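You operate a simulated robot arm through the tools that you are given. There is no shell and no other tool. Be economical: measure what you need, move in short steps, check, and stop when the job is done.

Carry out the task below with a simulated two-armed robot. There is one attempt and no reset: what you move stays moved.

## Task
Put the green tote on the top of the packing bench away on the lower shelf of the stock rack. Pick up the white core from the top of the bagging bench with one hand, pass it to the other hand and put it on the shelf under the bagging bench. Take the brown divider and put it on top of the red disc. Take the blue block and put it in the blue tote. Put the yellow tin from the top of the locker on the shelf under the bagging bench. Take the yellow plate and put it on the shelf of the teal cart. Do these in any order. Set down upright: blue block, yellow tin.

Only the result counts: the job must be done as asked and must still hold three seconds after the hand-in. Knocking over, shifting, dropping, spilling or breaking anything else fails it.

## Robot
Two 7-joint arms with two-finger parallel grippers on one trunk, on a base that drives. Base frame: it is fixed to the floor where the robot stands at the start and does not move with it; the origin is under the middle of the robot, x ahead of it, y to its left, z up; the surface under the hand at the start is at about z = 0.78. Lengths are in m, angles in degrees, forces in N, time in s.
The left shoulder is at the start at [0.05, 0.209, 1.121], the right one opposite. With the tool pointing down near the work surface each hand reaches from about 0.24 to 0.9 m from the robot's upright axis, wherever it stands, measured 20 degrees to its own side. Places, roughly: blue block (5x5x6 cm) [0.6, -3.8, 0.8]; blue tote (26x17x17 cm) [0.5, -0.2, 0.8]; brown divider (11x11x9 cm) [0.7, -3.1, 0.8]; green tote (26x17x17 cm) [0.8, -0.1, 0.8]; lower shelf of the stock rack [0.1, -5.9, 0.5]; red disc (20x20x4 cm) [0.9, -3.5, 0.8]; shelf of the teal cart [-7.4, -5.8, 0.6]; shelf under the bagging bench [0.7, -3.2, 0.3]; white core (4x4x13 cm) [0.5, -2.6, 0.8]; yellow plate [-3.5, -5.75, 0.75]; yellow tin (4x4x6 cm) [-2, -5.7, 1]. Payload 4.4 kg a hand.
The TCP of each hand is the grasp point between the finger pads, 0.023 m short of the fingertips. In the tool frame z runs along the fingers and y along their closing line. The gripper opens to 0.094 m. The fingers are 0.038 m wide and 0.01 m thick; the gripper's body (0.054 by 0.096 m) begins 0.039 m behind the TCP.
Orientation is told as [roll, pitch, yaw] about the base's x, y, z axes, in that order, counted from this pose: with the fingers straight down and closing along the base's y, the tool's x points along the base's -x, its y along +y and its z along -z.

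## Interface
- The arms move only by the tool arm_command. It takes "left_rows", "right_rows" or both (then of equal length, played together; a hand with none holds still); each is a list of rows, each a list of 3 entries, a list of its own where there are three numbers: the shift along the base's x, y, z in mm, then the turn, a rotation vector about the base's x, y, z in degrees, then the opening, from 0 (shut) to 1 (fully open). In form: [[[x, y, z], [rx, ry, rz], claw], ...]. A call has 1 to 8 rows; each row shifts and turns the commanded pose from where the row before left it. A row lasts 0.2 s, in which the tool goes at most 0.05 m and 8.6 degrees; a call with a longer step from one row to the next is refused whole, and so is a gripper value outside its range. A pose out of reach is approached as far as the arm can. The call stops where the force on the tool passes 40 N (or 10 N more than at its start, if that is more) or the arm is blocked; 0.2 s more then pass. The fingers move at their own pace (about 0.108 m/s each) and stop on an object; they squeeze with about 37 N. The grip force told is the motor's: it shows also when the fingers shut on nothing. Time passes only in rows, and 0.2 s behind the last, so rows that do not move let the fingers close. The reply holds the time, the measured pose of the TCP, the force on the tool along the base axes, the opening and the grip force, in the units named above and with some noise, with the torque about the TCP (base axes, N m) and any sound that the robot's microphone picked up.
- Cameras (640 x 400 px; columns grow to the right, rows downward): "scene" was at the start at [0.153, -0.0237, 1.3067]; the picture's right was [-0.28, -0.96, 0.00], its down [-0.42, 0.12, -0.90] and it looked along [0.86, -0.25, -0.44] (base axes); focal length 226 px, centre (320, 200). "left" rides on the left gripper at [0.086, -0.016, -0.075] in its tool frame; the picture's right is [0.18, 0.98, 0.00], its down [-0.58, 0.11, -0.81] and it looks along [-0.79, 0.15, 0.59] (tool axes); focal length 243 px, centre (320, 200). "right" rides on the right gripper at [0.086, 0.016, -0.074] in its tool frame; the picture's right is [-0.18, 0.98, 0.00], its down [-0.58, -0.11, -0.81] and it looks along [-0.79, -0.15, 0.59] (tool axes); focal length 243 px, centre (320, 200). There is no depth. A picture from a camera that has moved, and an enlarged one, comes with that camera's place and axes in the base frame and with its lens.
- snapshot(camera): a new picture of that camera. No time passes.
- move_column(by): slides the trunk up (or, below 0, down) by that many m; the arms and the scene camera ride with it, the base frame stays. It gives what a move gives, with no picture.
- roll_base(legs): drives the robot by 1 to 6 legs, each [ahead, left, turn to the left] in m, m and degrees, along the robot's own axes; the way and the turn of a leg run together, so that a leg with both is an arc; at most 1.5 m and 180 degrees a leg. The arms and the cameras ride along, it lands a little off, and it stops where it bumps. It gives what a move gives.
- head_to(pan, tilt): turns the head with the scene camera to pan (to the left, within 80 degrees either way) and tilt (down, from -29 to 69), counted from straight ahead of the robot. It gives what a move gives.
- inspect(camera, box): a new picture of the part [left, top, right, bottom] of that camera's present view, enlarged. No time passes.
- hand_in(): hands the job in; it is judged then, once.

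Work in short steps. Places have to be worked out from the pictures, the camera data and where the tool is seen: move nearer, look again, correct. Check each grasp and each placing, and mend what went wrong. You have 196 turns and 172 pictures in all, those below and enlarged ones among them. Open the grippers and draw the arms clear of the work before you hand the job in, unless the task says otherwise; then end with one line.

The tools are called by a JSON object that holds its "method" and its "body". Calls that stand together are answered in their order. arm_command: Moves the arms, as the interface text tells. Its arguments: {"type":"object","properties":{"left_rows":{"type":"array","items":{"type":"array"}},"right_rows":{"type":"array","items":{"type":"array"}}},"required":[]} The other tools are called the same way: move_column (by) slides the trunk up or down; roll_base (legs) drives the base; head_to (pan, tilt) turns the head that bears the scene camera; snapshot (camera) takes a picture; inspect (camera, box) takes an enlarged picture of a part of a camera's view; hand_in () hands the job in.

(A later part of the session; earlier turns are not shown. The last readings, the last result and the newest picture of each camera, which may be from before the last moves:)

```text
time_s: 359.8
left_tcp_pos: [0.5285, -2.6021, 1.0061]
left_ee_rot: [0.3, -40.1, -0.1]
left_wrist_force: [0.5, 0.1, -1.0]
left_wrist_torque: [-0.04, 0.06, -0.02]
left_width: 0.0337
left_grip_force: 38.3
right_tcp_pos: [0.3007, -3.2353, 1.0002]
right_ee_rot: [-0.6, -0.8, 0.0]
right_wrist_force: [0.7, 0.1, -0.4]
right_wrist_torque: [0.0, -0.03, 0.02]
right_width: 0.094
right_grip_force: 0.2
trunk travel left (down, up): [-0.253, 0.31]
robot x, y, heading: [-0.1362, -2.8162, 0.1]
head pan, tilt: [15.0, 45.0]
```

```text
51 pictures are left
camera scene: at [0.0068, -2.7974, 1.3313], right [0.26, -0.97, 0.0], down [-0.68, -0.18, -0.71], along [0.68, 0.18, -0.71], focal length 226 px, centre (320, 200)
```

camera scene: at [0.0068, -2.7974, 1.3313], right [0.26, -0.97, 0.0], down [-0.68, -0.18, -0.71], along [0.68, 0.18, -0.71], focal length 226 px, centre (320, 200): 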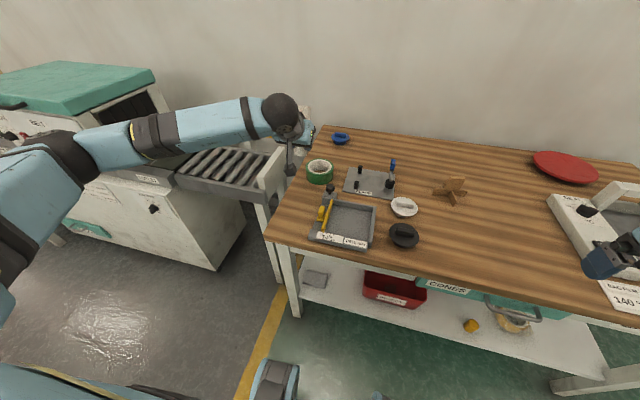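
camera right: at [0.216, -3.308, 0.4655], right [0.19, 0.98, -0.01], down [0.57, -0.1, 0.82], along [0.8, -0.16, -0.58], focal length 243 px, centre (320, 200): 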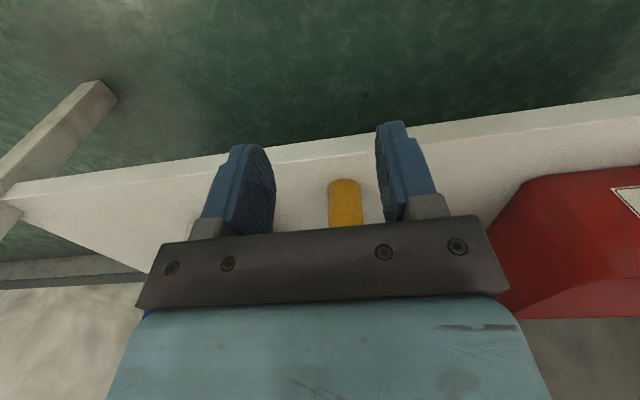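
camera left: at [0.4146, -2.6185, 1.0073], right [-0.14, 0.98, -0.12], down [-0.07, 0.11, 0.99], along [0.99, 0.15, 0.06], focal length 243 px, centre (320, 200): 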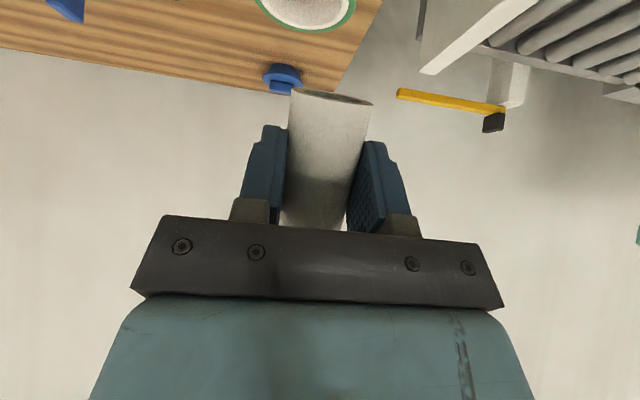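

Core held by the left hand. Back off 0.35 m from the bench, bring the core in front of the middle of the robot, and yaw the right hand by -90°, both at once.

{"method": "roll_base", "body": {"legs": [[-0.35, 0, 0]]}}

{"method": "arm_command", "body": {"left_rows": [[[-10, -19, 0], [0, 0, 0], 0], [[-10, -19, 0], [0, 0, 0], 0], [[-10, -19, 0], [0, 0, 0], 0], [[-10, -19, 0], [0, 0, 0], 0], [[-10, -19, 0], [0, 0, 0], 0], [[-10, -19, 0], [0, 0, 0], 0], [[-10, -19, 0], [0, 0, 0], 0], [[-10, -17, 0], [0, 0, 0], 0]], "right_rows": [[[10, 0, 20], [0, 0, -8.5], 1], [[10, 0, 20], [0, 0, -8.5], 1], [[10, 0, 20], [0, 0, -8.5], 1], [[10, 0, 20], [0, 0, -8.5], 1], [[10, 0, 20], [0, 0, -8.5], 1], [[10, 0, 20], [0, 0, -8.5], 1], [[10, 0, 20], [0, 0, -8.5], 1], [[10, 0, 20], [0, 0, -8.5], 1]]}}

{"method": "arm_command", "body": {"right_rows": [[[0, 20, 10], [0, 0, -8.5], 1], [[0, 20, 10], [0, 0, -8.5], 1], [[0, 20, 10], [0, 0, -5], 1]]}}

{"method": "head_to", "body": {"pan": 0, "tilt": 25}}

{"method": "snapshot", "body": {"camera": "scene"}}

```text
time_s: 362.1
left_tcp_pos: [0.1749, -2.6032, 1.0045]
left_ee_rot: [0.2, -40.0, 0.0]
left_wrist_force: [0.3, -1.7, -0.4]
left_wrist_torque: [0.01, -0.01, 0.0]
left_width: 0.0339
left_grip_force: 36.5
right_tcp_pos: [-0.0522, -3.2361, 1.0007]
right_ee_rot: [-0.6, -0.8, 0.1]
right_wrist_force: [0.5, 0.2, -0.2]
right_wrist_torque: [0.01, 0.01, -0.02]
right_width: 0.0939
right_grip_force: 0.1
trunk travel left (down, up): [-0.253, 0.31]
robot x, y, heading: [-0.489, -2.8212, 0.2]
head pan, tilt: [15.0, 45.0]
```

```text
time_s: 363.9
left_tcp_pos: [0.0931, -2.7526, 1.0047]
left_ee_rot: [0.2, -40.0, 0.0]
left_wrist_force: [-0.4, 0.5, -0.7]
left_wrist_torque: [0.02, 0.05, 0.02]
left_width: 0.0337
left_grip_force: 36.6
right_tcp_pos: [0.0274, -3.2355, 1.162]
right_ee_rot: [-0.6, -0.8, -68.1]
right_wrist_force: [-0.4, -0.3, -0.2]
right_wrist_torque: [-0.01, -0.01, 0.0]
right_width: 0.0939
right_grip_force: 0.0
trunk travel left (down, up): [-0.253, 0.31]
robot x, y, heading: [-0.4899, -2.8209, 0.2]
head pan, tilt: [15.0, 45.0]
```

```text
time_s: 364.6
left_tcp_pos: [0.0939, -2.7524, 1.0049]
left_ee_rot: [0.3, -40.0, 0.0]
left_wrist_force: [0.2, 0.3, -0.4]
left_wrist_torque: [-0.01, -0.01, 0.01]
left_width: 0.0335
left_grip_force: 37.3
right_tcp_pos: [0.027, -3.1733, 1.1912]
right_ee_rot: [-0.6, -1.0, -90.0]
right_wrist_force: [-0.9, 0.0, 0.5]
right_wrist_torque: [-0.05, 0.0, 0.0]
right_width: 0.0939
right_grip_force: 0.1
trunk travel left (down, up): [-0.253, 0.31]
robot x, y, heading: [-0.4925, -2.8217, 0.1]
head pan, tilt: [15.0, 45.0]
```

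```text
time_s: 365.5
left_tcp_pos: [0.0939, -2.7528, 1.0052]
left_ee_rot: [0.2, -40.0, 0.0]
left_wrist_force: [-0.4, -0.2, 0.2]
left_wrist_torque: [-0.01, 0.0, 0.03]
left_width: 0.0335
left_grip_force: 36.3
right_tcp_pos: [0.0283, -3.1751, 1.1915]
right_ee_rot: [-0.6, -0.8, -89.9]
right_wrist_force: [-0.2, -0.7, 0.5]
right_wrist_torque: [-0.02, -0.03, 0.01]
right_width: 0.0943
right_grip_force: 0.0
trunk travel left (down, up): [-0.253, 0.31]
robot x, y, heading: [-0.4921, -2.8218, 0.2]
head pan, tilt: [0.0, 25.0]
```

```text
50 pictures are left
camera scene: at [-0.3326, -2.8187, 1.3618], right [0.0, -1.0, 0.0], down [-0.42, 0.0, -0.91], along [0.91, 0.0, -0.42], focal length 226 px, centre (320, 200)
```

scene: 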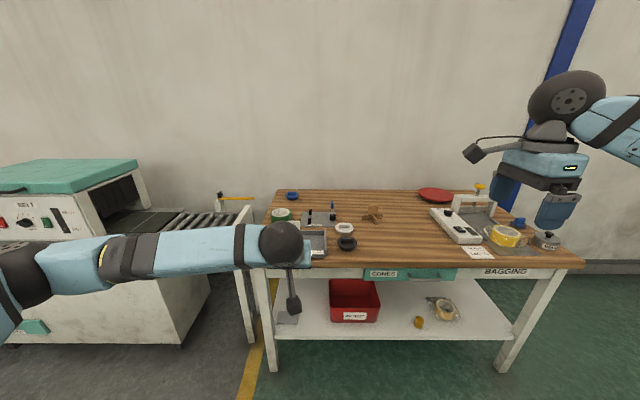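

Right hand is in the crosswise pose. Bring it over the core's top, ≈[0.094,-2.753,1.17], fingers at 60%.

{"method": "arm_command", "body": {"right_rows": [[[8, 45, 0], [0, 0, 0], 0.6], [[8, 45, 0], [0, 0, 0], 0.6], [[8, 45, 0], [0, 0, 0], 0.6], [[8, 45, 0], [0, 0, 0], 0.6], [[8, 45, 0], [0, 0, 0], 0.6], [[8, 45, 0], [0, 0, 0], 0.6], [[8, 45, 0], [0, 0, 0], 0.6], [[8, 40, 0], [0, 0, 0], 0.6]]}}

{"method": "snapshot", "body": {"camera": "right"}}

{"method": "snapshot", "body": {"camera": "scene"}}

```text
time_s: 367.3
left_tcp_pos: [0.0946, -2.7515, 1.0046]
left_ee_rot: [0.0, -40.1, 0.0]
left_wrist_force: [0.7, 0.8, -1.2]
left_wrist_torque: [0.0, -0.01, -0.01]
left_width: 0.0333
left_grip_force: 37.0
right_tcp_pos: [0.0914, -2.8171, 1.191]
right_ee_rot: [-0.6, -0.9, -90.0]
right_wrist_force: [-0.1, 1.0, -1.0]
right_wrist_torque: [-0.06, 0.0, 0.0]
right_width: 0.0566
right_grip_force: 0.1
trunk travel left (down, up): [-0.253, 0.31]
robot x, y, heading: [-0.4864, -2.8213, 0.1]
head pan, tilt: [0.0, 25.0]
```

```text
49 pictures are left
camera right: at [0.1093, -2.7304, 1.2647], right [0.98, -0.18, -0.01], down [-0.1, -0.57, 0.82], along [-0.15, -0.8, -0.58], focal length 243 px, centre (320, 200)
```

right: 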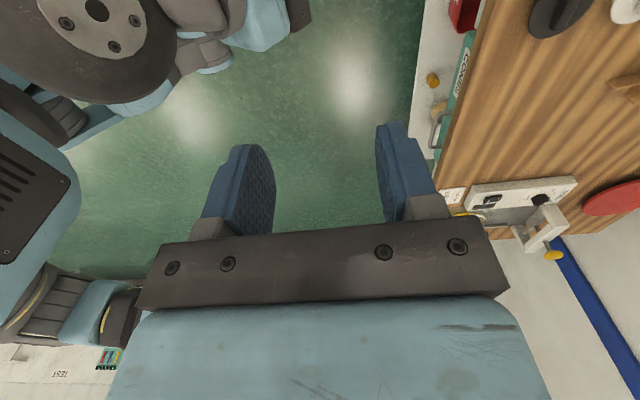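

```text
48 pictures are left
camera scene: at [-0.3325, -2.8172, 1.3619], right [0.0, -1.0, 0.0], down [-0.42, 0.0, -0.91], along [0.91, 0.0, -0.42], focal length 226 px, centre (320, 200)
```

scene: 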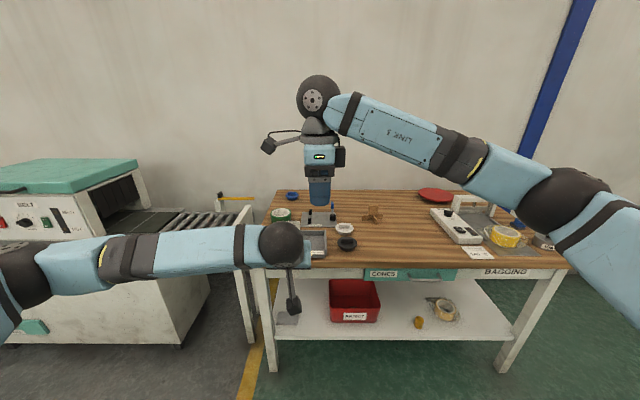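

Move the last 64 mm to stand above the core and check alignment.

{"method": "arm_command", "body": {"right_rows": [[[1, 32, 0], [0, 0, 0], 0.6], [[1, 32, 0], [0, 0, 0], 0.6]]}}

{"method": "snapshot", "body": {"camera": "right"}}

{"method": "inspect", "body": {"camera": "scene", "box": [230, 120, 370, 280]}}

```text
time_s: 367.9
left_tcp_pos: [0.0942, -2.7527, 1.0041]
left_ee_rot: [0.1, -40.0, 0.0]
left_wrist_force: [0.1, 0.2, -0.1]
left_wrist_torque: [-0.03, 0.04, 0.01]
left_width: 0.0334
left_grip_force: 37.0
right_tcp_pos: [0.0935, -2.7542, 1.1906]
right_ee_rot: [-0.7, -0.9, -90.0]
right_wrist_force: [-0.2, -0.5, 0.7]
right_wrist_torque: [-0.03, -0.01, -0.01]
right_width: 0.0564
right_grip_force: 0.1
trunk travel left (down, up): [-0.253, 0.31]
robot x, y, heading: [-0.4903, -2.8211, 0.1]
head pan, tilt: [0.0, 25.0]
```

```text
47 pictures are left
camera right: at [0.1109, -2.6679, 1.2644], right [0.98, -0.18, -0.01], down [-0.1, -0.57, 0.82], along [-0.15, -0.8, -0.58], focal length 243 px, centre (320, 200)
```

right: 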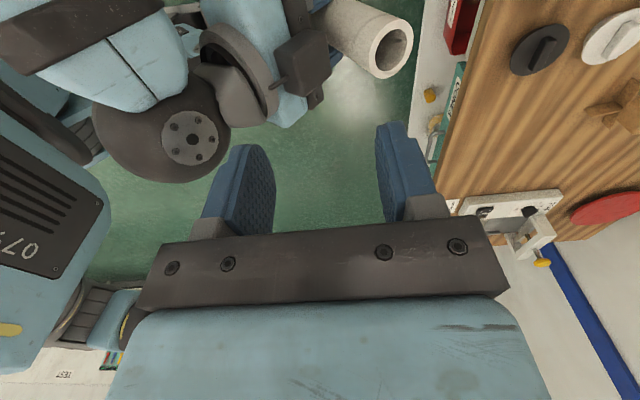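

```text
2.50 times, centred on (300, 200) of scene
camera zoom: at [-0.3328, -2.8182, 1.3619], right [0.0, -1.0, 0.0], down [-0.42, 0.0, -0.91], along [0.91, 0.0, -0.42], focal length 564 px, centre (370, 200)
```

zoom: 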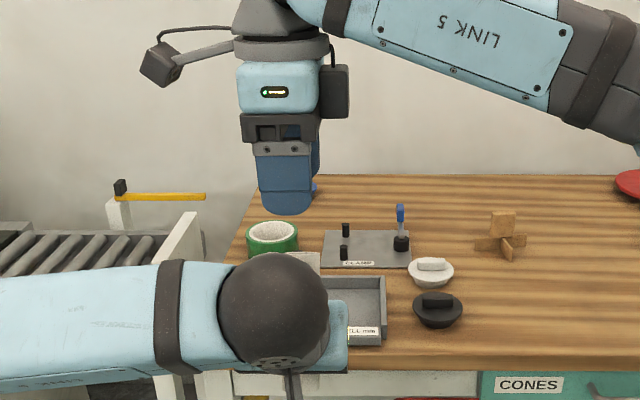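

The right camera shows the core has swung in the left grip: its top leans ~34° forward, at ≈[0.144,-2.753,1.08]. So the right hand should close along y instead (yaw 0) with a slight lean. Raise it, yaw back +90.

{"method": "arm_command", "body": {"right_rows": [[[10, 0, 40], [0, 0, 0], 0.7], [[10, 0, 40], [0, 0, 0], 0.7], [[10, 0, 20], [0, 0, 5], 0.7], [[0, 0, 0], [0, 0, 8.5], 0.7], [[0, 0, 0], [0, 0, 8.5], 0.7], [[0, 0, 0], [0, 0, 8.5], 0.7], [[0, 0, 0], [0, 0, 8.5], 0.7], [[0, 0, 0], [0, 0, 8.5], 0.7]]}}

{"method": "arm_command", "body": {"right_rows": [[[0, 0, 0], [0, 0, 8.5], 0.7], [[0, 0, 0], [0, 0, 8.5], 0.7], [[0, 0, 0], [0, 0, 8.5], 0.7], [[0, 0, 0], [0, 0, 8.5], 0.7], [[0, 0, 0], [0, 0, 8.5], 0.7], [[10, 0, 0], [0, 8, 0], 0.7], [[10, 0, 0], [0, 8, 0], 0.7], [[5, 0, 0], [0, 6, 0], 0.7]]}}

{"method": "snapshot", "body": {"camera": "right"}}

{"method": "snapshot", "body": {"camera": "scene"}}

```text
time_s: 369.7
left_tcp_pos: [0.0949, -2.7521, 1.0052]
left_ee_rot: [0.3, -40.0, 0.0]
left_wrist_force: [0.5, -1.7, -0.9]
left_wrist_torque: [-0.02, 0.01, -0.03]
left_width: 0.0334
left_grip_force: 36.2
right_tcp_pos: [0.1244, -2.7563, 1.2911]
right_ee_rot: [-0.7, -0.8, -42.3]
right_wrist_force: [-0.1, -0.2, 0.6]
right_wrist_torque: [0.0, 0.01, 0.0]
right_width: 0.0658
right_grip_force: 0.0
trunk travel left (down, up): [-0.253, 0.31]
robot x, y, heading: [-0.4907, -2.8218, 0.1]
head pan, tilt: [0.0, 25.0]
```

```text
time_s: 371.5
left_tcp_pos: [0.0946, -2.7531, 1.0037]
left_ee_rot: [0.2, -40.0, 0.0]
left_wrist_force: [-0.1, 0.4, -0.6]
left_wrist_torque: [0.01, 0.01, 0.02]
left_width: 0.0334
left_grip_force: 37.3
right_tcp_pos: [0.1488, -2.7557, 1.2904]
right_ee_rot: [-0.6, 21.2, 0.0]
right_wrist_force: [-0.9, 0.3, -0.6]
right_wrist_torque: [0.02, 0.0, -0.01]
right_width: 0.0656
right_grip_force: 0.0
trunk travel left (down, up): [-0.253, 0.31]
robot x, y, heading: [-0.4876, -2.8202, -0.1]
head pan, tilt: [0.0, 25.0]
```

```text
45 pictures are left
camera right: at [0.0956, -2.7394, 1.3926], right [0.17, 0.98, -0.08], down [0.83, -0.1, 0.54], along [0.53, -0.15, -0.84], focal length 243 px, centre (320, 200)
```

right: 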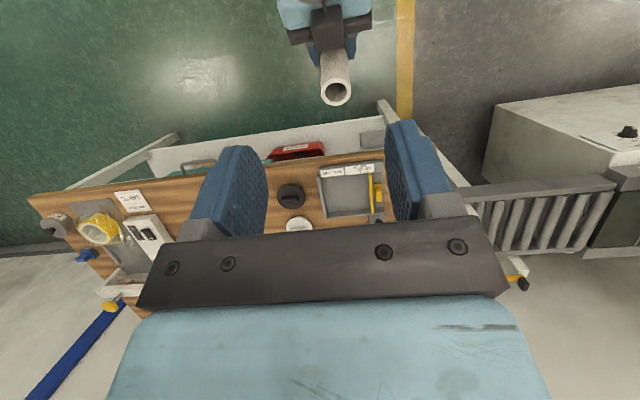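

```text
44 pictures are left
camera scene: at [-0.333, -2.8181, 1.3619], right [0.0, -1.0, 0.0], down [-0.42, 0.0, -0.91], along [0.91, 0.0, -0.42], focal length 226 px, centre (320, 200)
```

scene: 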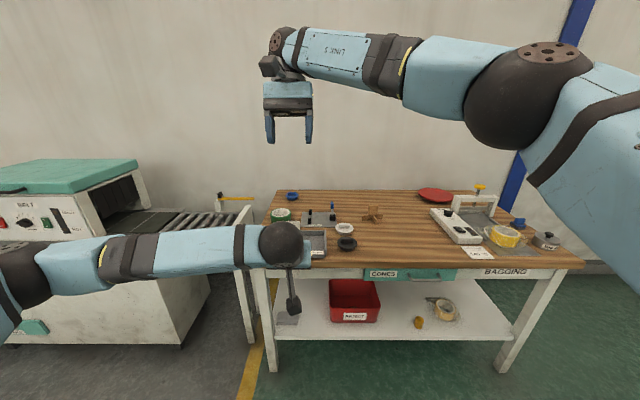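

The core's top ring is at ≈[0.143,-2.750,1.09]. Approach along the right tool axis: first to 15 cm back, then look.

{"method": "arm_command", "body": {"right_rows": [[[18, 3, -40], [0, 0, 0], 0.7], [[17, 2, -42], [0, 0, 0], 0.7], [[-15, 0, -40], [0, 0, 0], 0.7], [[-10, 0, -25], [0, 0, 0], 0.7]]}}

{"method": "snapshot", "body": {"camera": "right"}}

{"method": "snapshot", "body": {"camera": "left"}}

```text
time_s: 372.5
left_tcp_pos: [0.0939, -2.7526, 1.0047]
left_ee_rot: [0.2, -40.0, 0.0]
left_wrist_force: [0.3, -0.1, 0.4]
left_wrist_torque: [0.0, 0.03, 0.0]
left_width: 0.0334
left_grip_force: 36.3
right_tcp_pos: [0.1584, -2.7521, 1.1429]
right_ee_rot: [-0.6, 21.1, 0.1]
right_wrist_force: [-0.6, -0.7, 0.1]
right_wrist_torque: [0.02, 0.03, -0.02]
right_width: 0.0657
right_grip_force: 0.0
trunk travel left (down, up): [-0.253, 0.31]
robot x, y, heading: [-0.4896, -2.8223, 0.2]
head pan, tilt: [0.0, 25.0]
```

```text
43 pictures are left
camera right: at [0.1061, -2.7356, 1.2448], right [0.17, 0.98, -0.08], down [0.83, -0.1, 0.54], along [0.53, -0.15, -0.84], focal length 243 px, centre (320, 200)
```

right: 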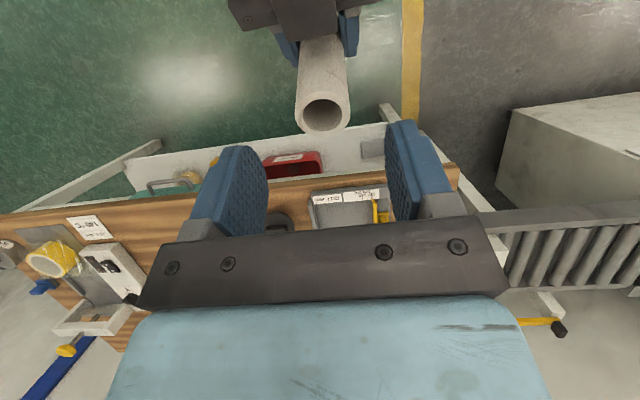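

```text
42 pictures are left
camera left: at [-0.0192, -2.7685, 1.0062], right [-0.14, 0.98, -0.12], down [-0.07, 0.11, 0.99], along [0.99, 0.15, 0.06], focal length 243 px, centre (320, 200)
```

left: 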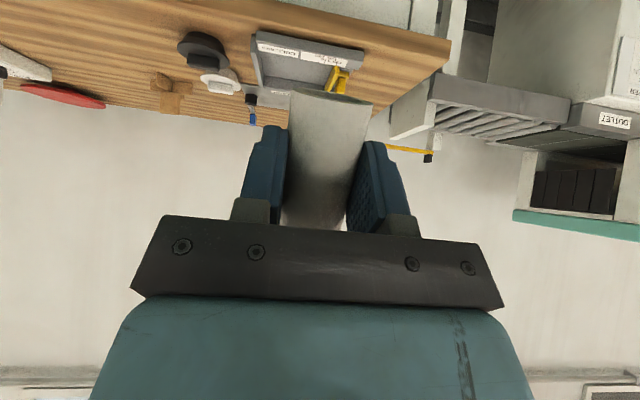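

Nicely lined up. Advance the remaining 9 cm and close the right hand.

{"method": "arm_command", "body": {"right_rows": [[[-8, 0, -30], [0, 0, 0], 0.7], [[-8, 0, -30], [0, 0, 0], 0.7], [[-8, 0, -26], [0, 0, 0], 0.7], [[0, 0, 0], [0, 0, 0], 0], [[0, 0, 0], [0, 0, 0], 0], [[0, 0, 0], [0, 0, 0], 0]]}}

{"method": "snapshot", "body": {"camera": "right"}}

```text
time_s: 373.9
left_tcp_pos: [0.0938, -2.7519, 1.0042]
left_ee_rot: [0.3, -39.9, 0.1]
left_wrist_force: [-0.7, 3.2, 0.4]
left_wrist_torque: [-0.51, 0.22, 0.36]
left_width: 0.0332
left_grip_force: 36.7
right_tcp_pos: [0.1361, -2.7517, 1.0582]
right_ee_rot: [-0.6, 21.2, 0.0]
right_wrist_force: [1.7, -3.7, -0.6]
right_wrist_torque: [0.39, -0.27, -0.21]
right_width: 0.0336
right_grip_force: 37.7
trunk travel left (down, up): [-0.253, 0.31]
robot x, y, heading: [-0.491, -2.8211, 0.0]
head pan, tilt: [0.0, 25.0]
```

```text
41 pictures are left
camera right: at [0.082, -2.7353, 1.1594], right [0.17, 0.98, -0.08], down [0.83, -0.1, 0.54], along [0.53, -0.15, -0.84], focal length 243 px, centre (320, 200)
```

right: 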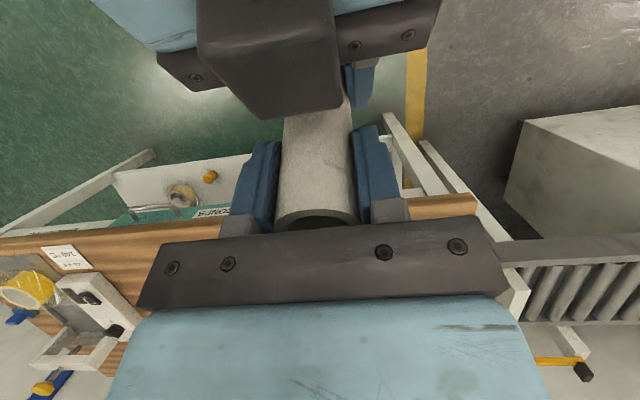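

Both hands hold the core. Open the left and withdraw it straight back.

{"method": "arm_command", "body": {"left_rows": [[[0, 0, 0], [0, 0, 0], 0.8], [[0, 0, 0], [0, 0, 0], 0.8], [[-20, 0, 0], [0, 0, 0], 0.8], [[-30, 0, 0], [0, 0, 0], 0.8], [[-30, 10, 0], [0, 0, 0], 0.8], [[-30, 30, 0], [0, 0, 0], 0.8], [[0, 40, 0], [0, 0, 0], 0.8], [[0, 45, 0], [0, 0, 0], 0.8]]}}

{"method": "snapshot", "body": {"camera": "scene"}}

{"method": "snapshot", "body": {"camera": "right"}}

```text
time_s: 375.7
left_tcp_pos: [-0.0162, -2.6248, 1.0043]
left_ee_rot: [0.1, -40.1, 0.1]
left_wrist_force: [-1.0, 0.7, 0.2]
left_wrist_torque: [0.04, -0.05, 0.01]
left_width: 0.0751
left_grip_force: 0.1
right_tcp_pos: [0.1349, -2.7506, 1.0591]
right_ee_rot: [-0.7, 21.0, 0.1]
right_wrist_force: [-0.7, -0.3, -1.1]
right_wrist_torque: [0.0, -0.03, 0.03]
right_width: 0.0337
right_grip_force: 37.2
trunk travel left (down, up): [-0.253, 0.31]
robot x, y, heading: [-0.4907, -2.8201, 0.4]
head pan, tilt: [0.0, 25.0]
```

```text
40 pictures are left
camera scene: at [-0.3338, -2.8172, 1.3621], right [0.0, -1.0, 0.0], down [-0.42, 0.0, -0.91], along [0.91, 0.0, -0.42], focal length 226 px, centre (320, 200)
```

scene: 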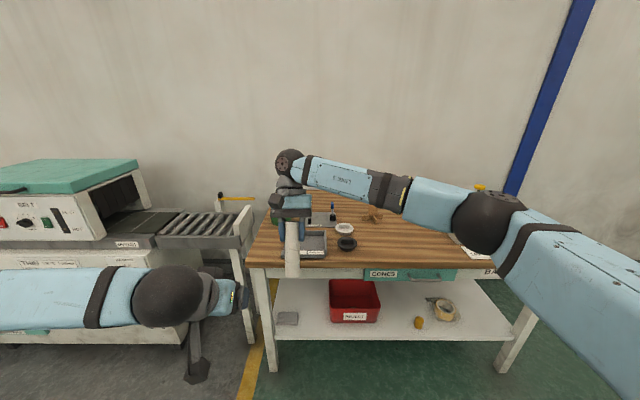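

```text
39 pictures are left
camera right: at [0.0808, -2.7336, 1.16], right [0.17, 0.98, -0.08], down [0.83, -0.1, 0.54], along [0.53, -0.15, -0.84], focal length 243 px, centre (320, 200)
```

right: 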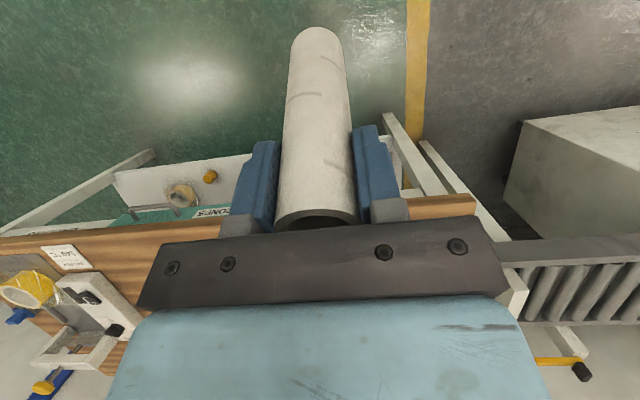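

Handover succeeded: the core is in the right hand only, leaning ~30°. Stand it upright (-30° about y), carry the right hand back to its side, and raise/unlean the left.

{"method": "arm_command", "body": {"right_rows": [[[-5, -48, 0], [0, -4, 0], 0], [[-5, -48, 0], [0, -4, 0], 0], [[-5, -48, 0], [0, -4, 0], 0], [[-5, -48, 0], [0, -4, 0], 0], [[-5, -48, 0], [0, -4, 0], 0], [[-5, -48, 0], [0, -4, 0], 0], [[-5, -48, 0], [0, -4, 0], 0], [[-5, -48, 0], [0, -2, 0], 0]], "left_rows": [[[-15, 0, 40], [0, 0, 0], 1], [[-15, 0, 40], [0, 0, 0], 1], [[-15, 0, 40], [0, 0, 0], 1], [[-15, 0, 40], [0, 8, 0], 1], [[-15, 0, 40], [0, 8, 0], 1], [[-15, 0, 40], [0, 8, 0], 1], [[0, 0, 40], [0, 8, 0], 1], [[0, 0, 20], [0, 8, 0], 1]]}}

{"method": "snapshot", "body": {"camera": "scene"}}

{"method": "snapshot", "body": {"camera": "right"}}

```text
time_s: 377.5
left_tcp_pos: [-0.1057, -2.628, 1.3048]
left_ee_rot: [0.3, 0.0, -0.2]
left_wrist_force: [-0.2, 0.2, 0.4]
left_wrist_torque: [-0.01, 0.01, 0.0]
left_width: 0.094
left_grip_force: 0.0
right_tcp_pos: [0.0934, -3.138, 1.0593]
right_ee_rot: [-0.5, -9.0, 0.1]
right_wrist_force: [-0.2, -0.3, -0.5]
right_wrist_torque: [-0.02, -0.04, -0.01]
right_width: 0.0334
right_grip_force: 37.3
trunk travel left (down, up): [-0.253, 0.31]
robot x, y, heading: [-0.4907, -2.8213, 0.3]
head pan, tilt: [0.0, 25.0]
```

```text
38 pictures are left
camera scene: at [-0.3332, -2.8206, 1.362], right [0.0, -1.0, 0.0], down [-0.42, 0.0, -0.91], along [0.91, 0.0, -0.42], focal length 226 px, centre (320, 200)
```

scene: 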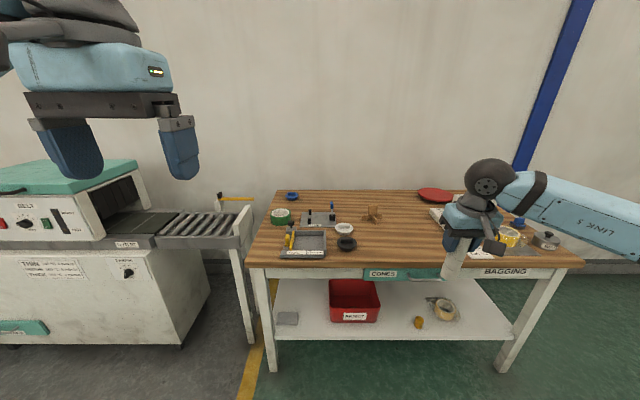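

```text
37 pictures are left
camera right: at [-0.0027, -3.1208, 1.1193], right [0.18, 0.98, 0.02], down [0.45, -0.1, 0.89], along [0.87, -0.15, -0.46], focal length 243 px, centre (320, 200)
```

right: 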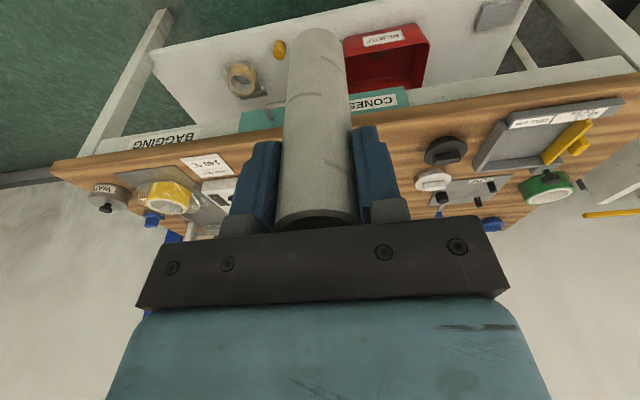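

Core is nearly upright in the right hand. Lower trunk and arm in front of the bench, shift right 8 cm, and drive forward 0.3 m.

{"method": "move_column", "body": {"by": -0.25}}

{"method": "arm_command", "body": {"right_rows": [[[0, 0, -48], [0, 0, 0], 0], [[0, 0, -48], [0, 0, 0], 0], [[0, 0, -48], [0, 0, 0], 0], [[0, 0, -48], [0, 0, 0], 0], [[0, 0, -48], [0, 0, 0], 0], [[0, 0, -48], [0, 0, 0], 0], [[0, 0, -48], [0, 0, 0], 0], [[0, 0, -48], [0, 0, 0], 0]]}}

{"method": "roll_base", "body": {"legs": [[0, -0.077, 0], [0.26, 0, 0]]}}

{"method": "head_to", "body": {"pan": -25, "tilt": 40}}

{"method": "snapshot", "body": {"camera": "scene"}}

{"method": "snapshot", "body": {"camera": "right"}}

```text
time_s: 380.1
left_tcp_pos: [-0.1053, -2.628, 1.0532]
left_ee_rot: [0.2, 0.0, 0.0]
left_wrist_force: [0.0, 0.6, 0.0]
left_wrist_torque: [0.02, -0.01, -0.01]
left_width: 0.094
left_grip_force: 0.1
right_tcp_pos: [0.0951, -3.1343, 0.8087]
right_ee_rot: [-0.6, -8.7, 0.1]
right_wrist_force: [0.5, 1.1, -0.1]
right_wrist_torque: [-0.02, -0.02, -0.01]
right_width: 0.0333
right_grip_force: 37.1
trunk travel left (down, up): [-0.003, 0.56]
robot x, y, heading: [-0.4892, -2.8215, 0.4]
head pan, tilt: [0.0, 25.0]
```

```text
time_s: 381.9
left_tcp_pos: [-0.1039, -2.6285, 1.0539]
left_ee_rot: [0.3, 0.1, 0.0]
left_wrist_force: [0.0, -0.3, 0.3]
left_wrist_torque: [-0.01, 0.0, -0.03]
left_width: 0.0944
left_grip_force: 0.0
right_tcp_pos: [0.094, -3.1356, 0.4224]
right_ee_rot: [-0.7, -8.8, 0.1]
right_wrist_force: [0.0, 0.3, -0.5]
right_wrist_torque: [0.01, 0.02, 0.01]
right_width: 0.0335
right_grip_force: 36.9
trunk travel left (down, up): [-0.003, 0.56]
robot x, y, heading: [-0.4894, -2.8218, 0.4]
head pan, tilt: [0.0, 25.0]
```

```text
time_s: 384.7
left_tcp_pos: [0.1538, -2.7025, 1.0538]
left_ee_rot: [0.2, 0.0, 0.2]
left_wrist_force: [1.6, -0.1, -0.6]
left_wrist_torque: [0.01, -0.01, -0.01]
left_width: 0.094
left_grip_force: 0.1
right_tcp_pos: [0.3512, -3.2098, 0.4233]
right_ee_rot: [-0.7, -8.8, 0.3]
right_wrist_force: [0.2, -0.2, 1.0]
right_wrist_torque: [-0.01, -0.02, -0.01]
right_width: 0.0337
right_grip_force: 36.3
trunk travel left (down, up): [-0.003, 0.56]
robot x, y, heading: [-0.2301, -2.9014, 0.4]
head pan, tilt: [0.0, 25.0]
```

```text
time_s: 385.6
left_tcp_pos: [0.1532, -2.703, 1.0547]
left_ee_rot: [0.2, 0.0, 0.1]
left_wrist_force: [-0.4, -0.1, 0.3]
left_wrist_torque: [0.04, -0.01, -0.02]
left_width: 0.0945
left_grip_force: 0.0
right_tcp_pos: [0.3521, -3.2095, 0.4236]
right_ee_rot: [-0.7, -8.9, 0.3]
right_wrist_force: [0.4, 0.2, -0.1]
right_wrist_torque: [-0.02, -0.01, 0.02]
right_width: 0.0336
right_grip_force: 36.6
trunk travel left (down, up): [-0.003, 0.56]
robot x, y, heading: [-0.2357, -2.8977, 0.3]
head pan, tilt: [-25.0, 40.0]
```

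```text
36 pictures are left
camera scene: at [-0.0897, -2.9305, 1.0886], right [-0.42, -0.91, 0.0], down [-0.58, 0.27, -0.77], along [0.7, -0.32, -0.64], focal length 226 px, centre (320, 200)
```

scene: 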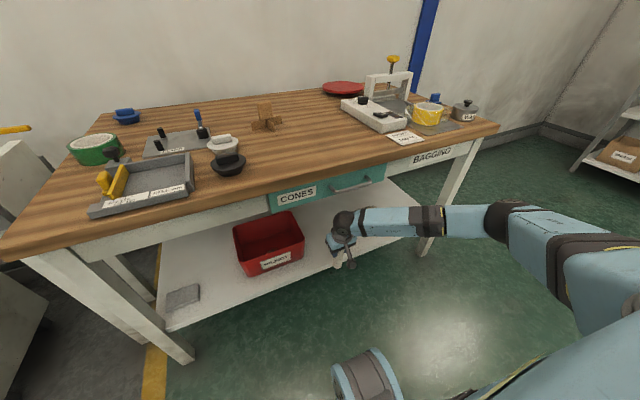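

```text
35 pictures are left
camera right: at [0.2554, -3.1932, 0.484], right [0.18, 0.98, 0.02], down [0.45, -0.1, 0.89], along [0.87, -0.15, -0.46], focal length 243 px, centre (320, 200)
```

right: 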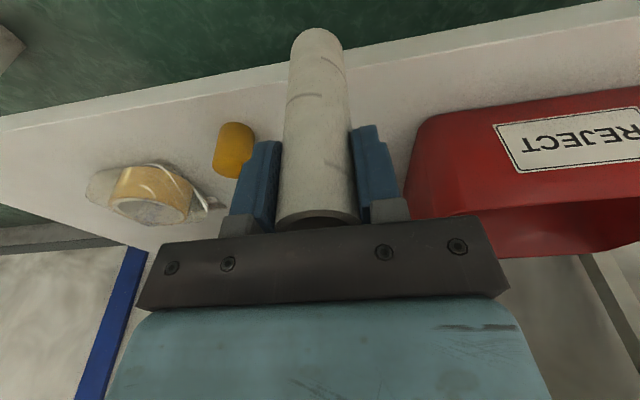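

Clear on both sides. Advance 90 mm, then lower to contact.

{"method": "arm_command", "body": {"right_rows": [[[30, 0, 0], [0, 0, 0], 0], [[30, 0, 0], [0, 0, 0], 0], [[30, 0, 0], [0, 0, 0], 0], [[0, 0, -15], [0, 0, 0], 0], [[0, 0, -8], [0, 0, 0], 0], [[0, 0, -4], [0, 0, 0], 0]]}}

{"method": "snapshot", "body": {"camera": "right"}}

```text
time_s: 387.0
left_tcp_pos: [0.1537, -2.703, 1.0535]
left_ee_rot: [0.3, 0.0, 0.1]
left_wrist_force: [-0.7, -0.1, 0.1]
left_wrist_torque: [-0.01, -0.04, -0.01]
left_width: 0.0941
left_grip_force: 0.0
right_tcp_pos: [0.442, -3.2101, 0.3972]
right_ee_rot: [-0.6, -8.8, 0.2]
right_wrist_force: [0.1, 0.8, 0.0]
right_wrist_torque: [0.0, -0.02, 0.03]
right_width: 0.0336
right_grip_force: 37.0
trunk travel left (down, up): [-0.003, 0.56]
robot x, y, heading: [-0.2332, -2.8958, 0.3]
head pan, tilt: [-25.0, 40.0]
```

```text
34 pictures are left
camera right: at [0.3454, -3.1929, 0.4572], right [0.18, 0.98, 0.02], down [0.45, -0.1, 0.89], along [0.87, -0.15, -0.46], focal length 243 px, centre (320, 200)
```

right: 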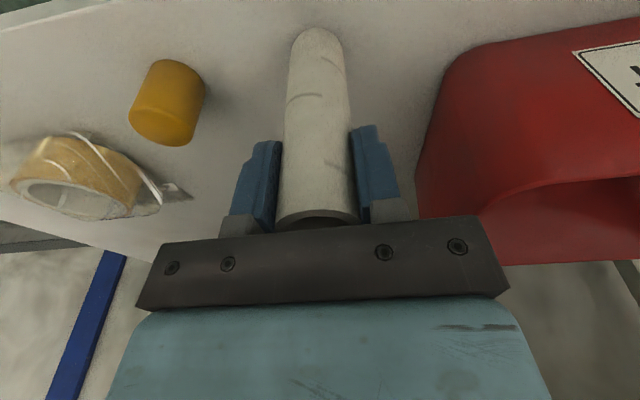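

Almost down. Continue in 3 mm steps until contact.

{"method": "arm_command", "body": {"right_rows": [[[0, 0, -3], [0, 0, 0], 0], [[0, 0, -3], [0, 0, 0], 0], [[0, 0, -3], [0, 0, 0], 0], [[0, 0, -3], [0, 0, 0], 0]]}}

```text
time_s: 388.0
left_tcp_pos: [0.1531, -2.7026, 1.0546]
left_ee_rot: [0.2, 0.0, 0.1]
left_wrist_force: [0.4, -0.5, 0.2]
left_wrist_torque: [0.01, 0.0, -0.02]
left_width: 0.0942
left_grip_force: 0.0
right_tcp_pos: [0.4417, -3.2096, 0.3842]
right_ee_rot: [-0.6, -8.7, 0.2]
right_wrist_force: [-2.2, -0.1, 4.3]
right_wrist_torque: [-0.05, 0.26, 0.02]
right_width: 0.0338
right_grip_force: 36.5
trunk travel left (down, up): [-0.003, 0.56]
robot x, y, heading: [-0.2303, -2.8986, 0.4]
head pan, tilt: [-25.0, 40.0]
```

Light contact. Press 4 mm more to seat the base flat, then open slightly and look.

{"method": "arm_command", "body": {"right_rows": [[[0, 0, -3], [0, 0, 0], 0], [[0, 0, -2], [0, 0, 0], 0], [[0, 0, 2], [0, 0, 0], 0]]}}

{"method": "snapshot", "body": {"camera": "right"}}

{"method": "inspect", "body": {"camera": "scene", "box": [220, 170, 420, 310]}}

```text
time_s: 388.8
left_tcp_pos: [0.1517, -2.702, 1.054]
left_ee_rot: [0.2, -0.1, 0.0]
left_wrist_force: [0.3, -0.2, 0.1]
left_wrist_torque: [0.03, 0.01, 0.01]
left_width: 0.0937
left_grip_force: 0.0
right_tcp_pos: [0.4437, -3.2101, 0.3836]
right_ee_rot: [-0.6, -9.0, 0.2]
right_wrist_force: [4.1, -1.4, 18.3]
right_wrist_torque: [-0.1, -0.15, 0.01]
right_width: 0.0333
right_grip_force: 36.7
trunk travel left (down, up): [-0.003, 0.56]
robot x, y, heading: [-0.2303, -2.8955, 0.4]
head pan, tilt: [-25.0, 40.0]
```

```text
33 pictures are left
camera right: at [0.3465, -3.193, 0.4443], right [0.18, 0.98, 0.02], down [0.45, -0.1, 0.89], along [0.88, -0.15, -0.46], focal length 243 px, centre (320, 200)
```

right: 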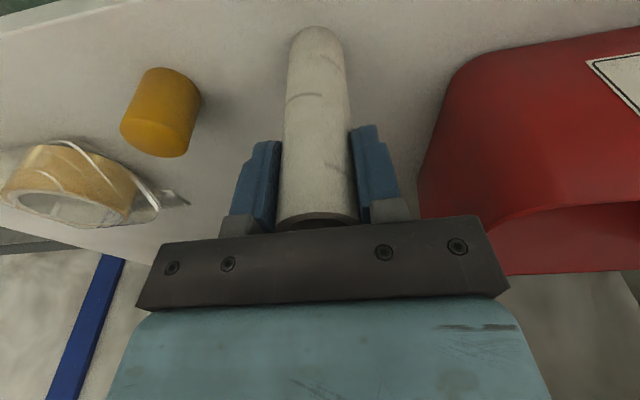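

```text
2.86 times, centred on (320, 240) of scene
camera zoom: at [-0.0912, -2.9297, 1.0889], right [-0.42, -0.91, 0.0], down [-0.58, 0.27, -0.77], along [0.7, -0.32, -0.64], focal length 644 px, centre (320, 86)
```

zoom: 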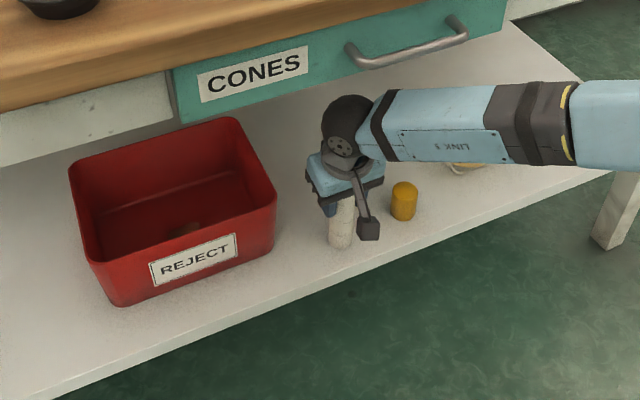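

It looks upright. Open to 55% and withdraw straight back (fingers straddle it sideways).

{"method": "arm_command", "body": {"right_rows": [[[0, 0, 0], [0, 0, 0], 0.3], [[0, 0, 0], [0, 0, 0], 0.6], [[0, 0, 2], [0, 0, 0], 0.6], [[-15, 0, 0], [0, 0, 0], 0.6], [[-30, 0, 0], [0, 0, 0], 0.6], [[-40, 0, 0], [0, 0, 0], 0.6], [[-40, 0, 0], [0, 0, 0], 0.6]]}}

{"method": "snapshot", "body": {"camera": "right"}}

```text
time_s: 390.4
left_tcp_pos: [0.1527, -2.7035, 1.0533]
left_ee_rot: [0.2, 0.0, 0.1]
left_wrist_force: [-0.4, -0.4, 0.1]
left_wrist_torque: [-0.03, 0.0, -0.02]
left_width: 0.0942
left_grip_force: 0.0
right_tcp_pos: [0.3173, -3.2098, 0.3833]
right_ee_rot: [-0.6, -8.8, 0.3]
right_wrist_force: [0.6, 1.2, 0.7]
right_wrist_torque: [0.01, 0.03, -0.02]
right_width: 0.0563
right_grip_force: 0.0
trunk travel left (down, up): [-0.003, 0.56]
robot x, y, heading: [-0.2325, -2.8976, 0.2]
head pan, tilt: [-25.0, 40.0]
```

```text
31 pictures are left
camera right: at [0.2207, -3.1925, 0.4439], right [0.18, 0.98, 0.02], down [0.45, -0.1, 0.89], along [0.87, -0.15, -0.46], focal length 243 px, centre (320, 200)
```

right: 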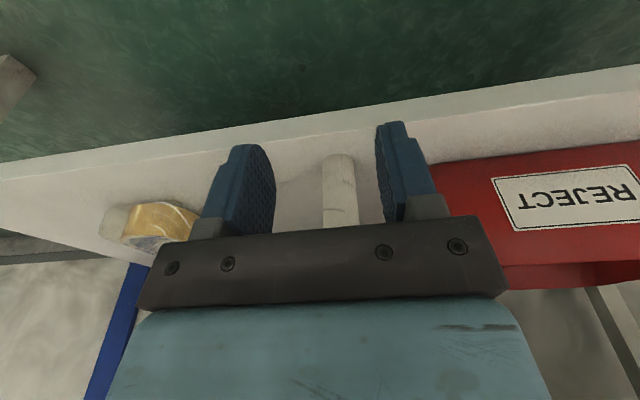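

The core stands on the shelf. Now the divider: back off, raise trunk and right hand, unlean it, and shift right to y≈-3.25.

{"method": "roll_base", "body": {"legs": [[-0.25, 0, 0], [0, -0.35, 0]]}}

{"method": "move_column", "body": {"by": 0.3}}

{"method": "arm_command", "body": {"right_rows": [[[0, 0, 48], [0, 3, 0], 1], [[0, 15, 45], [0, 3, 0], 1], [[0, 15, 45], [0, 3, 0], 1], [[0, 15, 45], [0, 0, 0], 1], [[0, 15, 45], [0, 0, 0], 1], [[0, 15, 45], [0, 0, 0], 1], [[0, 15, 45], [0, 0, 0], 1], [[0, 15, 45], [0, 0, 0], 1]]}}

{"method": "roll_base", "body": {"legs": [[0.4, 0, 0]]}}

{"method": "head_to", "body": {"pan": -5, "tilt": 40}}

{"method": "snapshot", "body": {"camera": "scene"}}

```text
time_s: 395.4
left_tcp_pos: [-0.0935, -3.0549, 1.0543]
left_ee_rot: [0.2, 0.0, 0.1]
left_wrist_force: [-1.7, 0.5, -0.6]
left_wrist_torque: [0.0, -0.01, -0.01]
left_width: 0.0936
left_grip_force: 0.1
right_tcp_pos: [0.071, -3.5601, 0.383]
right_ee_rot: [-0.5, -8.7, 0.1]
right_wrist_force: [-0.7, -0.2, 1.5]
right_wrist_torque: [0.0, -0.03, -0.01]
right_width: 0.0564
right_grip_force: 0.1
trunk travel left (down, up): [-0.003, 0.56]
robot x, y, heading: [-0.4762, -3.2503, 0.7]
head pan, tilt: [-25.0, 40.0]
```

```text
time_s: 398.4
left_tcp_pos: [-0.0933, -3.0555, 1.3527]
left_ee_rot: [0.3, 0.0, 0.2]
left_wrist_force: [0.7, -0.4, -0.4]
left_wrist_torque: [-0.02, 0.0, -0.05]
left_width: 0.094
left_grip_force: 0.1
right_tcp_pos: [0.0719, -3.5596, 0.6838]
right_ee_rot: [-0.6, -8.8, 0.2]
right_wrist_force: [0.6, 0.0, -0.1]
right_wrist_torque: [0.03, 0.03, 0.0]
right_width: 0.0563
right_grip_force: 0.1
trunk travel left (down, up): [-0.303, 0.26]
robot x, y, heading: [-0.4812, -3.2528, 0.3]
head pan, tilt: [-25.0, 40.0]
```

```text
time_s: 400.2
left_tcp_pos: [-0.0945, -3.0536, 1.354]
left_ee_rot: [0.1, 0.0, 0.1]
left_wrist_force: [0.4, 0.2, 0.3]
left_wrist_torque: [-0.01, 0.03, -0.02]
left_width: 0.0941
left_grip_force: 0.1
right_tcp_pos: [0.072, -3.454, 1.0474]
right_ee_rot: [-0.6, 0.2, 0.3]
right_wrist_force: [-0.8, 0.4, 0.3]
right_wrist_torque: [-0.02, 0.02, -0.01]
right_width: 0.0942
right_grip_force: 0.0
trunk travel left (down, up): [-0.303, 0.26]
robot x, y, heading: [-0.4792, -3.2486, 0.3]
head pan, tilt: [-25.0, 40.0]
```

```text
time_s: 402.7
left_tcp_pos: [0.3072, -3.0534, 1.3541]
left_ee_rot: [0.2, 0.0, 0.0]
left_wrist_force: [0.7, -1.0, 0.1]
left_wrist_torque: [0.0, -0.03, 0.01]
left_width: 0.094
left_grip_force: 0.2
right_tcp_pos: [0.4705, -3.4535, 1.0469]
right_ee_rot: [-0.6, 0.3, 0.1]
right_wrist_force: [0.2, -0.9, -0.5]
right_wrist_torque: [0.01, 0.04, -0.02]
right_width: 0.0941
right_grip_force: 0.0
trunk travel left (down, up): [-0.303, 0.26]
robot x, y, heading: [-0.0784, -3.2465, 0.1]
head pan, tilt: [-25.0, 40.0]
```

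```text
time_s: 403.6
left_tcp_pos: [0.3063, -3.0533, 1.355]
left_ee_rot: [0.2, 0.1, 0.0]
left_wrist_force: [-0.4, -1.5, 0.3]
left_wrist_torque: [0.02, -0.01, 0.01]
left_width: 0.0941
left_grip_force: 0.0
right_tcp_pos: [0.4704, -3.4545, 1.0451]
right_ee_rot: [-0.5, 0.3, 0.0]
right_wrist_force: [0.4, -0.1, 0.3]
right_wrist_torque: [0.0, 0.01, 0.02]
right_width: 0.0941
right_grip_force: 0.0
trunk travel left (down, up): [-0.303, 0.26]
robot x, y, heading: [-0.0811, -3.2496, -0.1]
head pan, tilt: [-5.0, 40.0]
```

```text
30 pictures are left
camera scene: at [0.0701, -3.2524, 1.3886], right [-0.08, -1.0, 0.0], down [-0.64, 0.05, -0.77], along [0.76, -0.06, -0.64], focal length 226 px, centre (320, 200)
```

scene: 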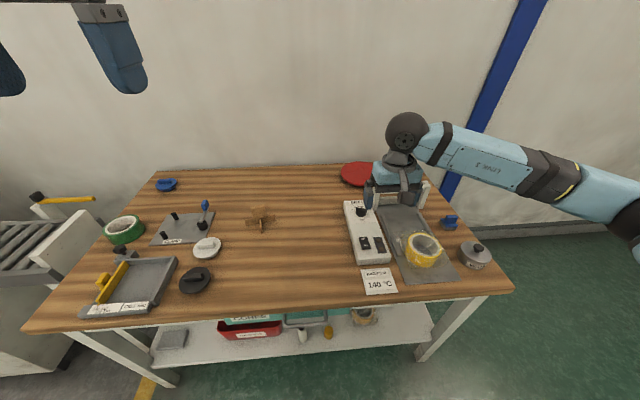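

Zoom in on the divider and the disc area.

{"method": "inspect", "body": {"camera": "scene", "box": [225, 190, 305, 245]}}

{"method": "inspect", "body": {"camera": "scene", "box": [310, 140, 490, 270]}}

```text
7.27 times, centred on (265, 218) of scene
camera zoom: at [0.0701, -3.2524, 1.3886], right [-0.08, -1.0, 0.0], down [-0.64, 0.05, -0.77], along [0.76, -0.06, -0.64], focal length 1640 px, centre (720, 73)
```

zoom: 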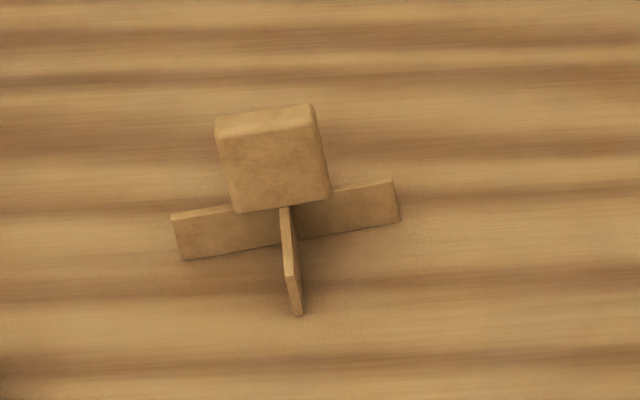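

```text
3.08 times, centred on (400, 205) of scene
camera zoom: at [0.0701, -3.2524, 1.3886], right [-0.08, -1.0, 0.0], down [-0.64, 0.05, -0.77], along [0.76, -0.06, -0.64], focal length 694 px, centre (74, 185)
```

zoom: 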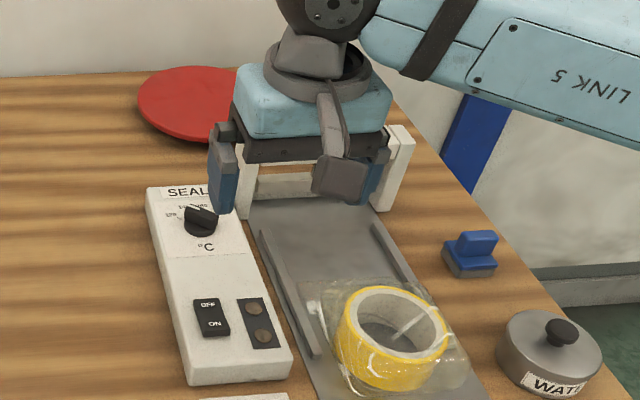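

Divider: a ~5 cm wide, 1.6 cm thick upright block on a low cross, at ≈[0.667,-3.082], top ≈0.87, yawed ≈+10°. I'll bring the right hand above it, closing along its width.

{"method": "arm_command", "body": {"right_rows": [[[20, 40, 0], [0, 0, 2], 1], [[20, 40, 0], [0, 0, 2], 1], [[22, 42, 0], [0, 0, 2], 1], [[22, 42, 0], [0, 0, 2], 1], [[22, 42, 0], [0, 0, 2], 1], [[22, 42, 0], [0, 0, 0], 1], [[22, 42, 0], [0, 0, 0], 1], [[22, 42, 0], [0, 0, 0], 1]]}}

{"method": "arm_command", "body": {"right_rows": [[[24, 40, -15], [0, 0, 0], 1], [[0, 0, -30], [0, 0, 0], 1]]}}

{"method": "snapshot", "body": {"camera": "right"}}

```text
time_s: 405.4
left_tcp_pos: [0.3048, -3.0503, 1.3542]
left_ee_rot: [0.1, -0.1, 0.0]
left_wrist_force: [-0.1, 0.8, 0.0]
left_wrist_torque: [-0.05, -0.01, -0.02]
left_width: 0.0938
left_grip_force: 0.1
right_tcp_pos: [0.6409, -3.1192, 1.046]
right_ee_rot: [-0.7, 0.2, 10.1]
right_wrist_force: [0.1, 0.1, -1.1]
right_wrist_torque: [-0.02, 0.0, 0.0]
right_width: 0.094
right_grip_force: 0.0
trunk travel left (down, up): [-0.303, 0.26]
robot x, y, heading: [-0.0801, -3.2446, 0.3]
head pan, tilt: [-5.0, 40.0]
```

```text
time_s: 405.9
left_tcp_pos: [0.3074, -3.0567, 1.3535]
left_ee_rot: [0.3, 0.1, -0.1]
left_wrist_force: [0.4, -0.6, -0.5]
left_wrist_torque: [0.04, -0.01, -0.04]
left_width: 0.0941
left_grip_force: 0.0
right_tcp_pos: [0.6597, -3.0977, 1.005]
right_ee_rot: [-0.4, 0.1, 10.0]
right_wrist_force: [0.8, -0.3, 0.6]
right_wrist_torque: [0.04, 0.07, 0.0]
right_width: 0.0938
right_grip_force: 0.1
right hand out of reach, approached as far as the arm can: row 1
trunk travel left (down, up): [-0.303, 0.26]
robot x, y, heading: [-0.0803, -3.2443, 0.1]
head pan, tilt: [-5.0, 40.0]
```

```text
27 pictures are left
camera right: at [0.5718, -3.0968, 1.0795], right [0.01, 1.0, -0.01], down [0.59, 0.0, 0.81], along [0.81, -0.01, -0.59], focal length 243 px, centre (320, 200)
```

right: 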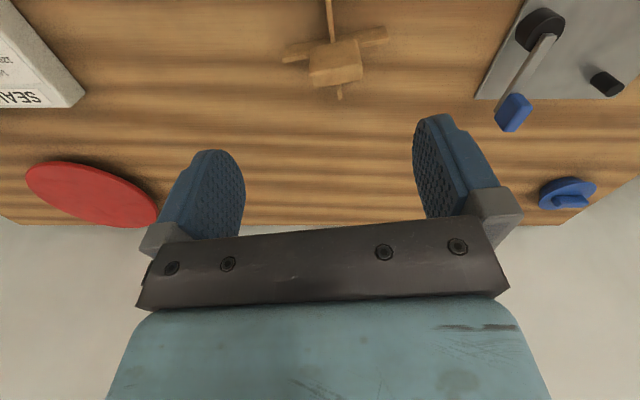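

Divider block at ≈[0.673,-3.084]; disc centre at ≈[0.929,-3.523] from both cameras. Adjust and descend to z≈0.852.

{"method": "arm_command", "body": {"right_rows": [[[13, 14, -20], [0, 0, 0], 1], [[0, 0, -40], [0, 0, 0], 1], [[0, 0, -40], [0, 0, 0], 1], [[0, 0, -30], [0, 0, 0], 1], [[0, 0, -22], [0, 0, 0], 1]]}}

{"method": "snapshot", "body": {"camera": "right"}}

```text
time_s: 407.1
left_tcp_pos: [0.3068, -3.0531, 1.3545]
left_ee_rot: [0.2, 0.0, 0.0]
left_wrist_force: [-0.3, -0.1, 0.2]
left_wrist_torque: [0.04, 0.0, 0.0]
left_width: 0.0942
left_grip_force: 0.0
right_tcp_pos: [0.6448, -3.1084, 0.8755]
right_ee_rot: [-0.5, 0.1, 10.0]
right_wrist_force: [0.6, 0.5, 0.0]
right_wrist_torque: [-0.04, 0.02, 0.02]
right_width: 0.094
right_grip_force: 0.1
right hand out of reach, approached as far as the arm can: row 1, 2, 3, 4, 5
trunk travel left (down, up): [-0.303, 0.26]
robot x, y, heading: [-0.0829, -3.2475, 0.2]
head pan, tilt: [-5.0, 40.0]
```

```text
26 pictures are left
camera right: at [0.5581, -3.1077, 0.9506], right [0.01, 1.0, -0.01], down [0.59, 0.0, 0.81], along [0.81, -0.01, -0.59], focal length 243 px, centre (320, 200)
```

right: 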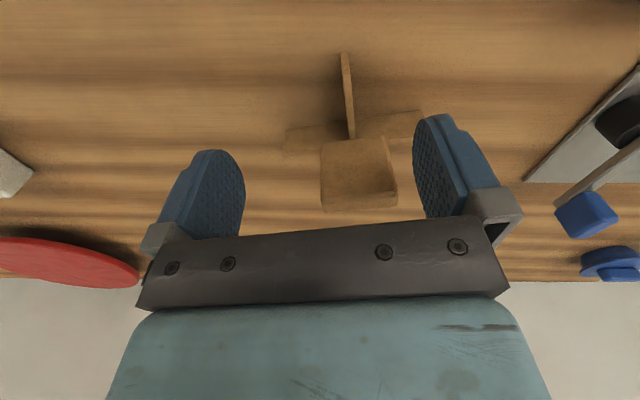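

Reach limit (28 mm short). Raise the hand, shift the base left 10 cm and forward 3 cm, then descend again.

{"method": "arm_command", "body": {"right_rows": [[[0, 0, 40], [0, 0, 0], 1], [[0, 0, 40], [0, 0, 0], 1]]}}

{"method": "roll_base", "body": {"legs": [[0.05, 0.1, 0]]}}

```text
time_s: 407.8
left_tcp_pos: [0.3054, -3.0536, 1.3544]
left_ee_rot: [0.3, 0.0, 0.0]
left_wrist_force: [-0.5, -0.4, -0.1]
left_wrist_torque: [0.02, 0.0, 0.02]
left_width: 0.0942
left_grip_force: 0.0
right_tcp_pos: [0.6454, -3.1073, 0.9569]
right_ee_rot: [-0.5, 0.1, 10.1]
right_wrist_force: [-0.4, -0.3, 0.4]
right_wrist_torque: [0.0, 0.0, -0.03]
right_width: 0.0939
right_grip_force: 0.1
trunk travel left (down, up): [-0.303, 0.26]
robot x, y, heading: [-0.0794, -3.246, 0.1]
head pan, tilt: [-5.0, 40.0]
```

```text
time_s: 409.3
left_tcp_pos: [0.3555, -2.9533, 1.3539]
left_ee_rot: [0.1, 0.0, -0.1]
left_wrist_force: [0.3, 0.0, 0.4]
left_wrist_torque: [-0.01, 0.03, -0.01]
left_width: 0.094
left_grip_force: 0.1
right_tcp_pos: [0.6954, -3.0085, 0.9562]
right_ee_rot: [-0.6, 0.2, 10.0]
right_wrist_force: [0.3, -0.6, 0.5]
right_wrist_torque: [0.0, -0.02, 0.0]
right_width: 0.0939
right_grip_force: 0.1
trunk travel left (down, up): [-0.303, 0.26]
robot x, y, heading: [-0.0308, -3.1432, -0.2]
head pan, tilt: [-5.0, 40.0]
```

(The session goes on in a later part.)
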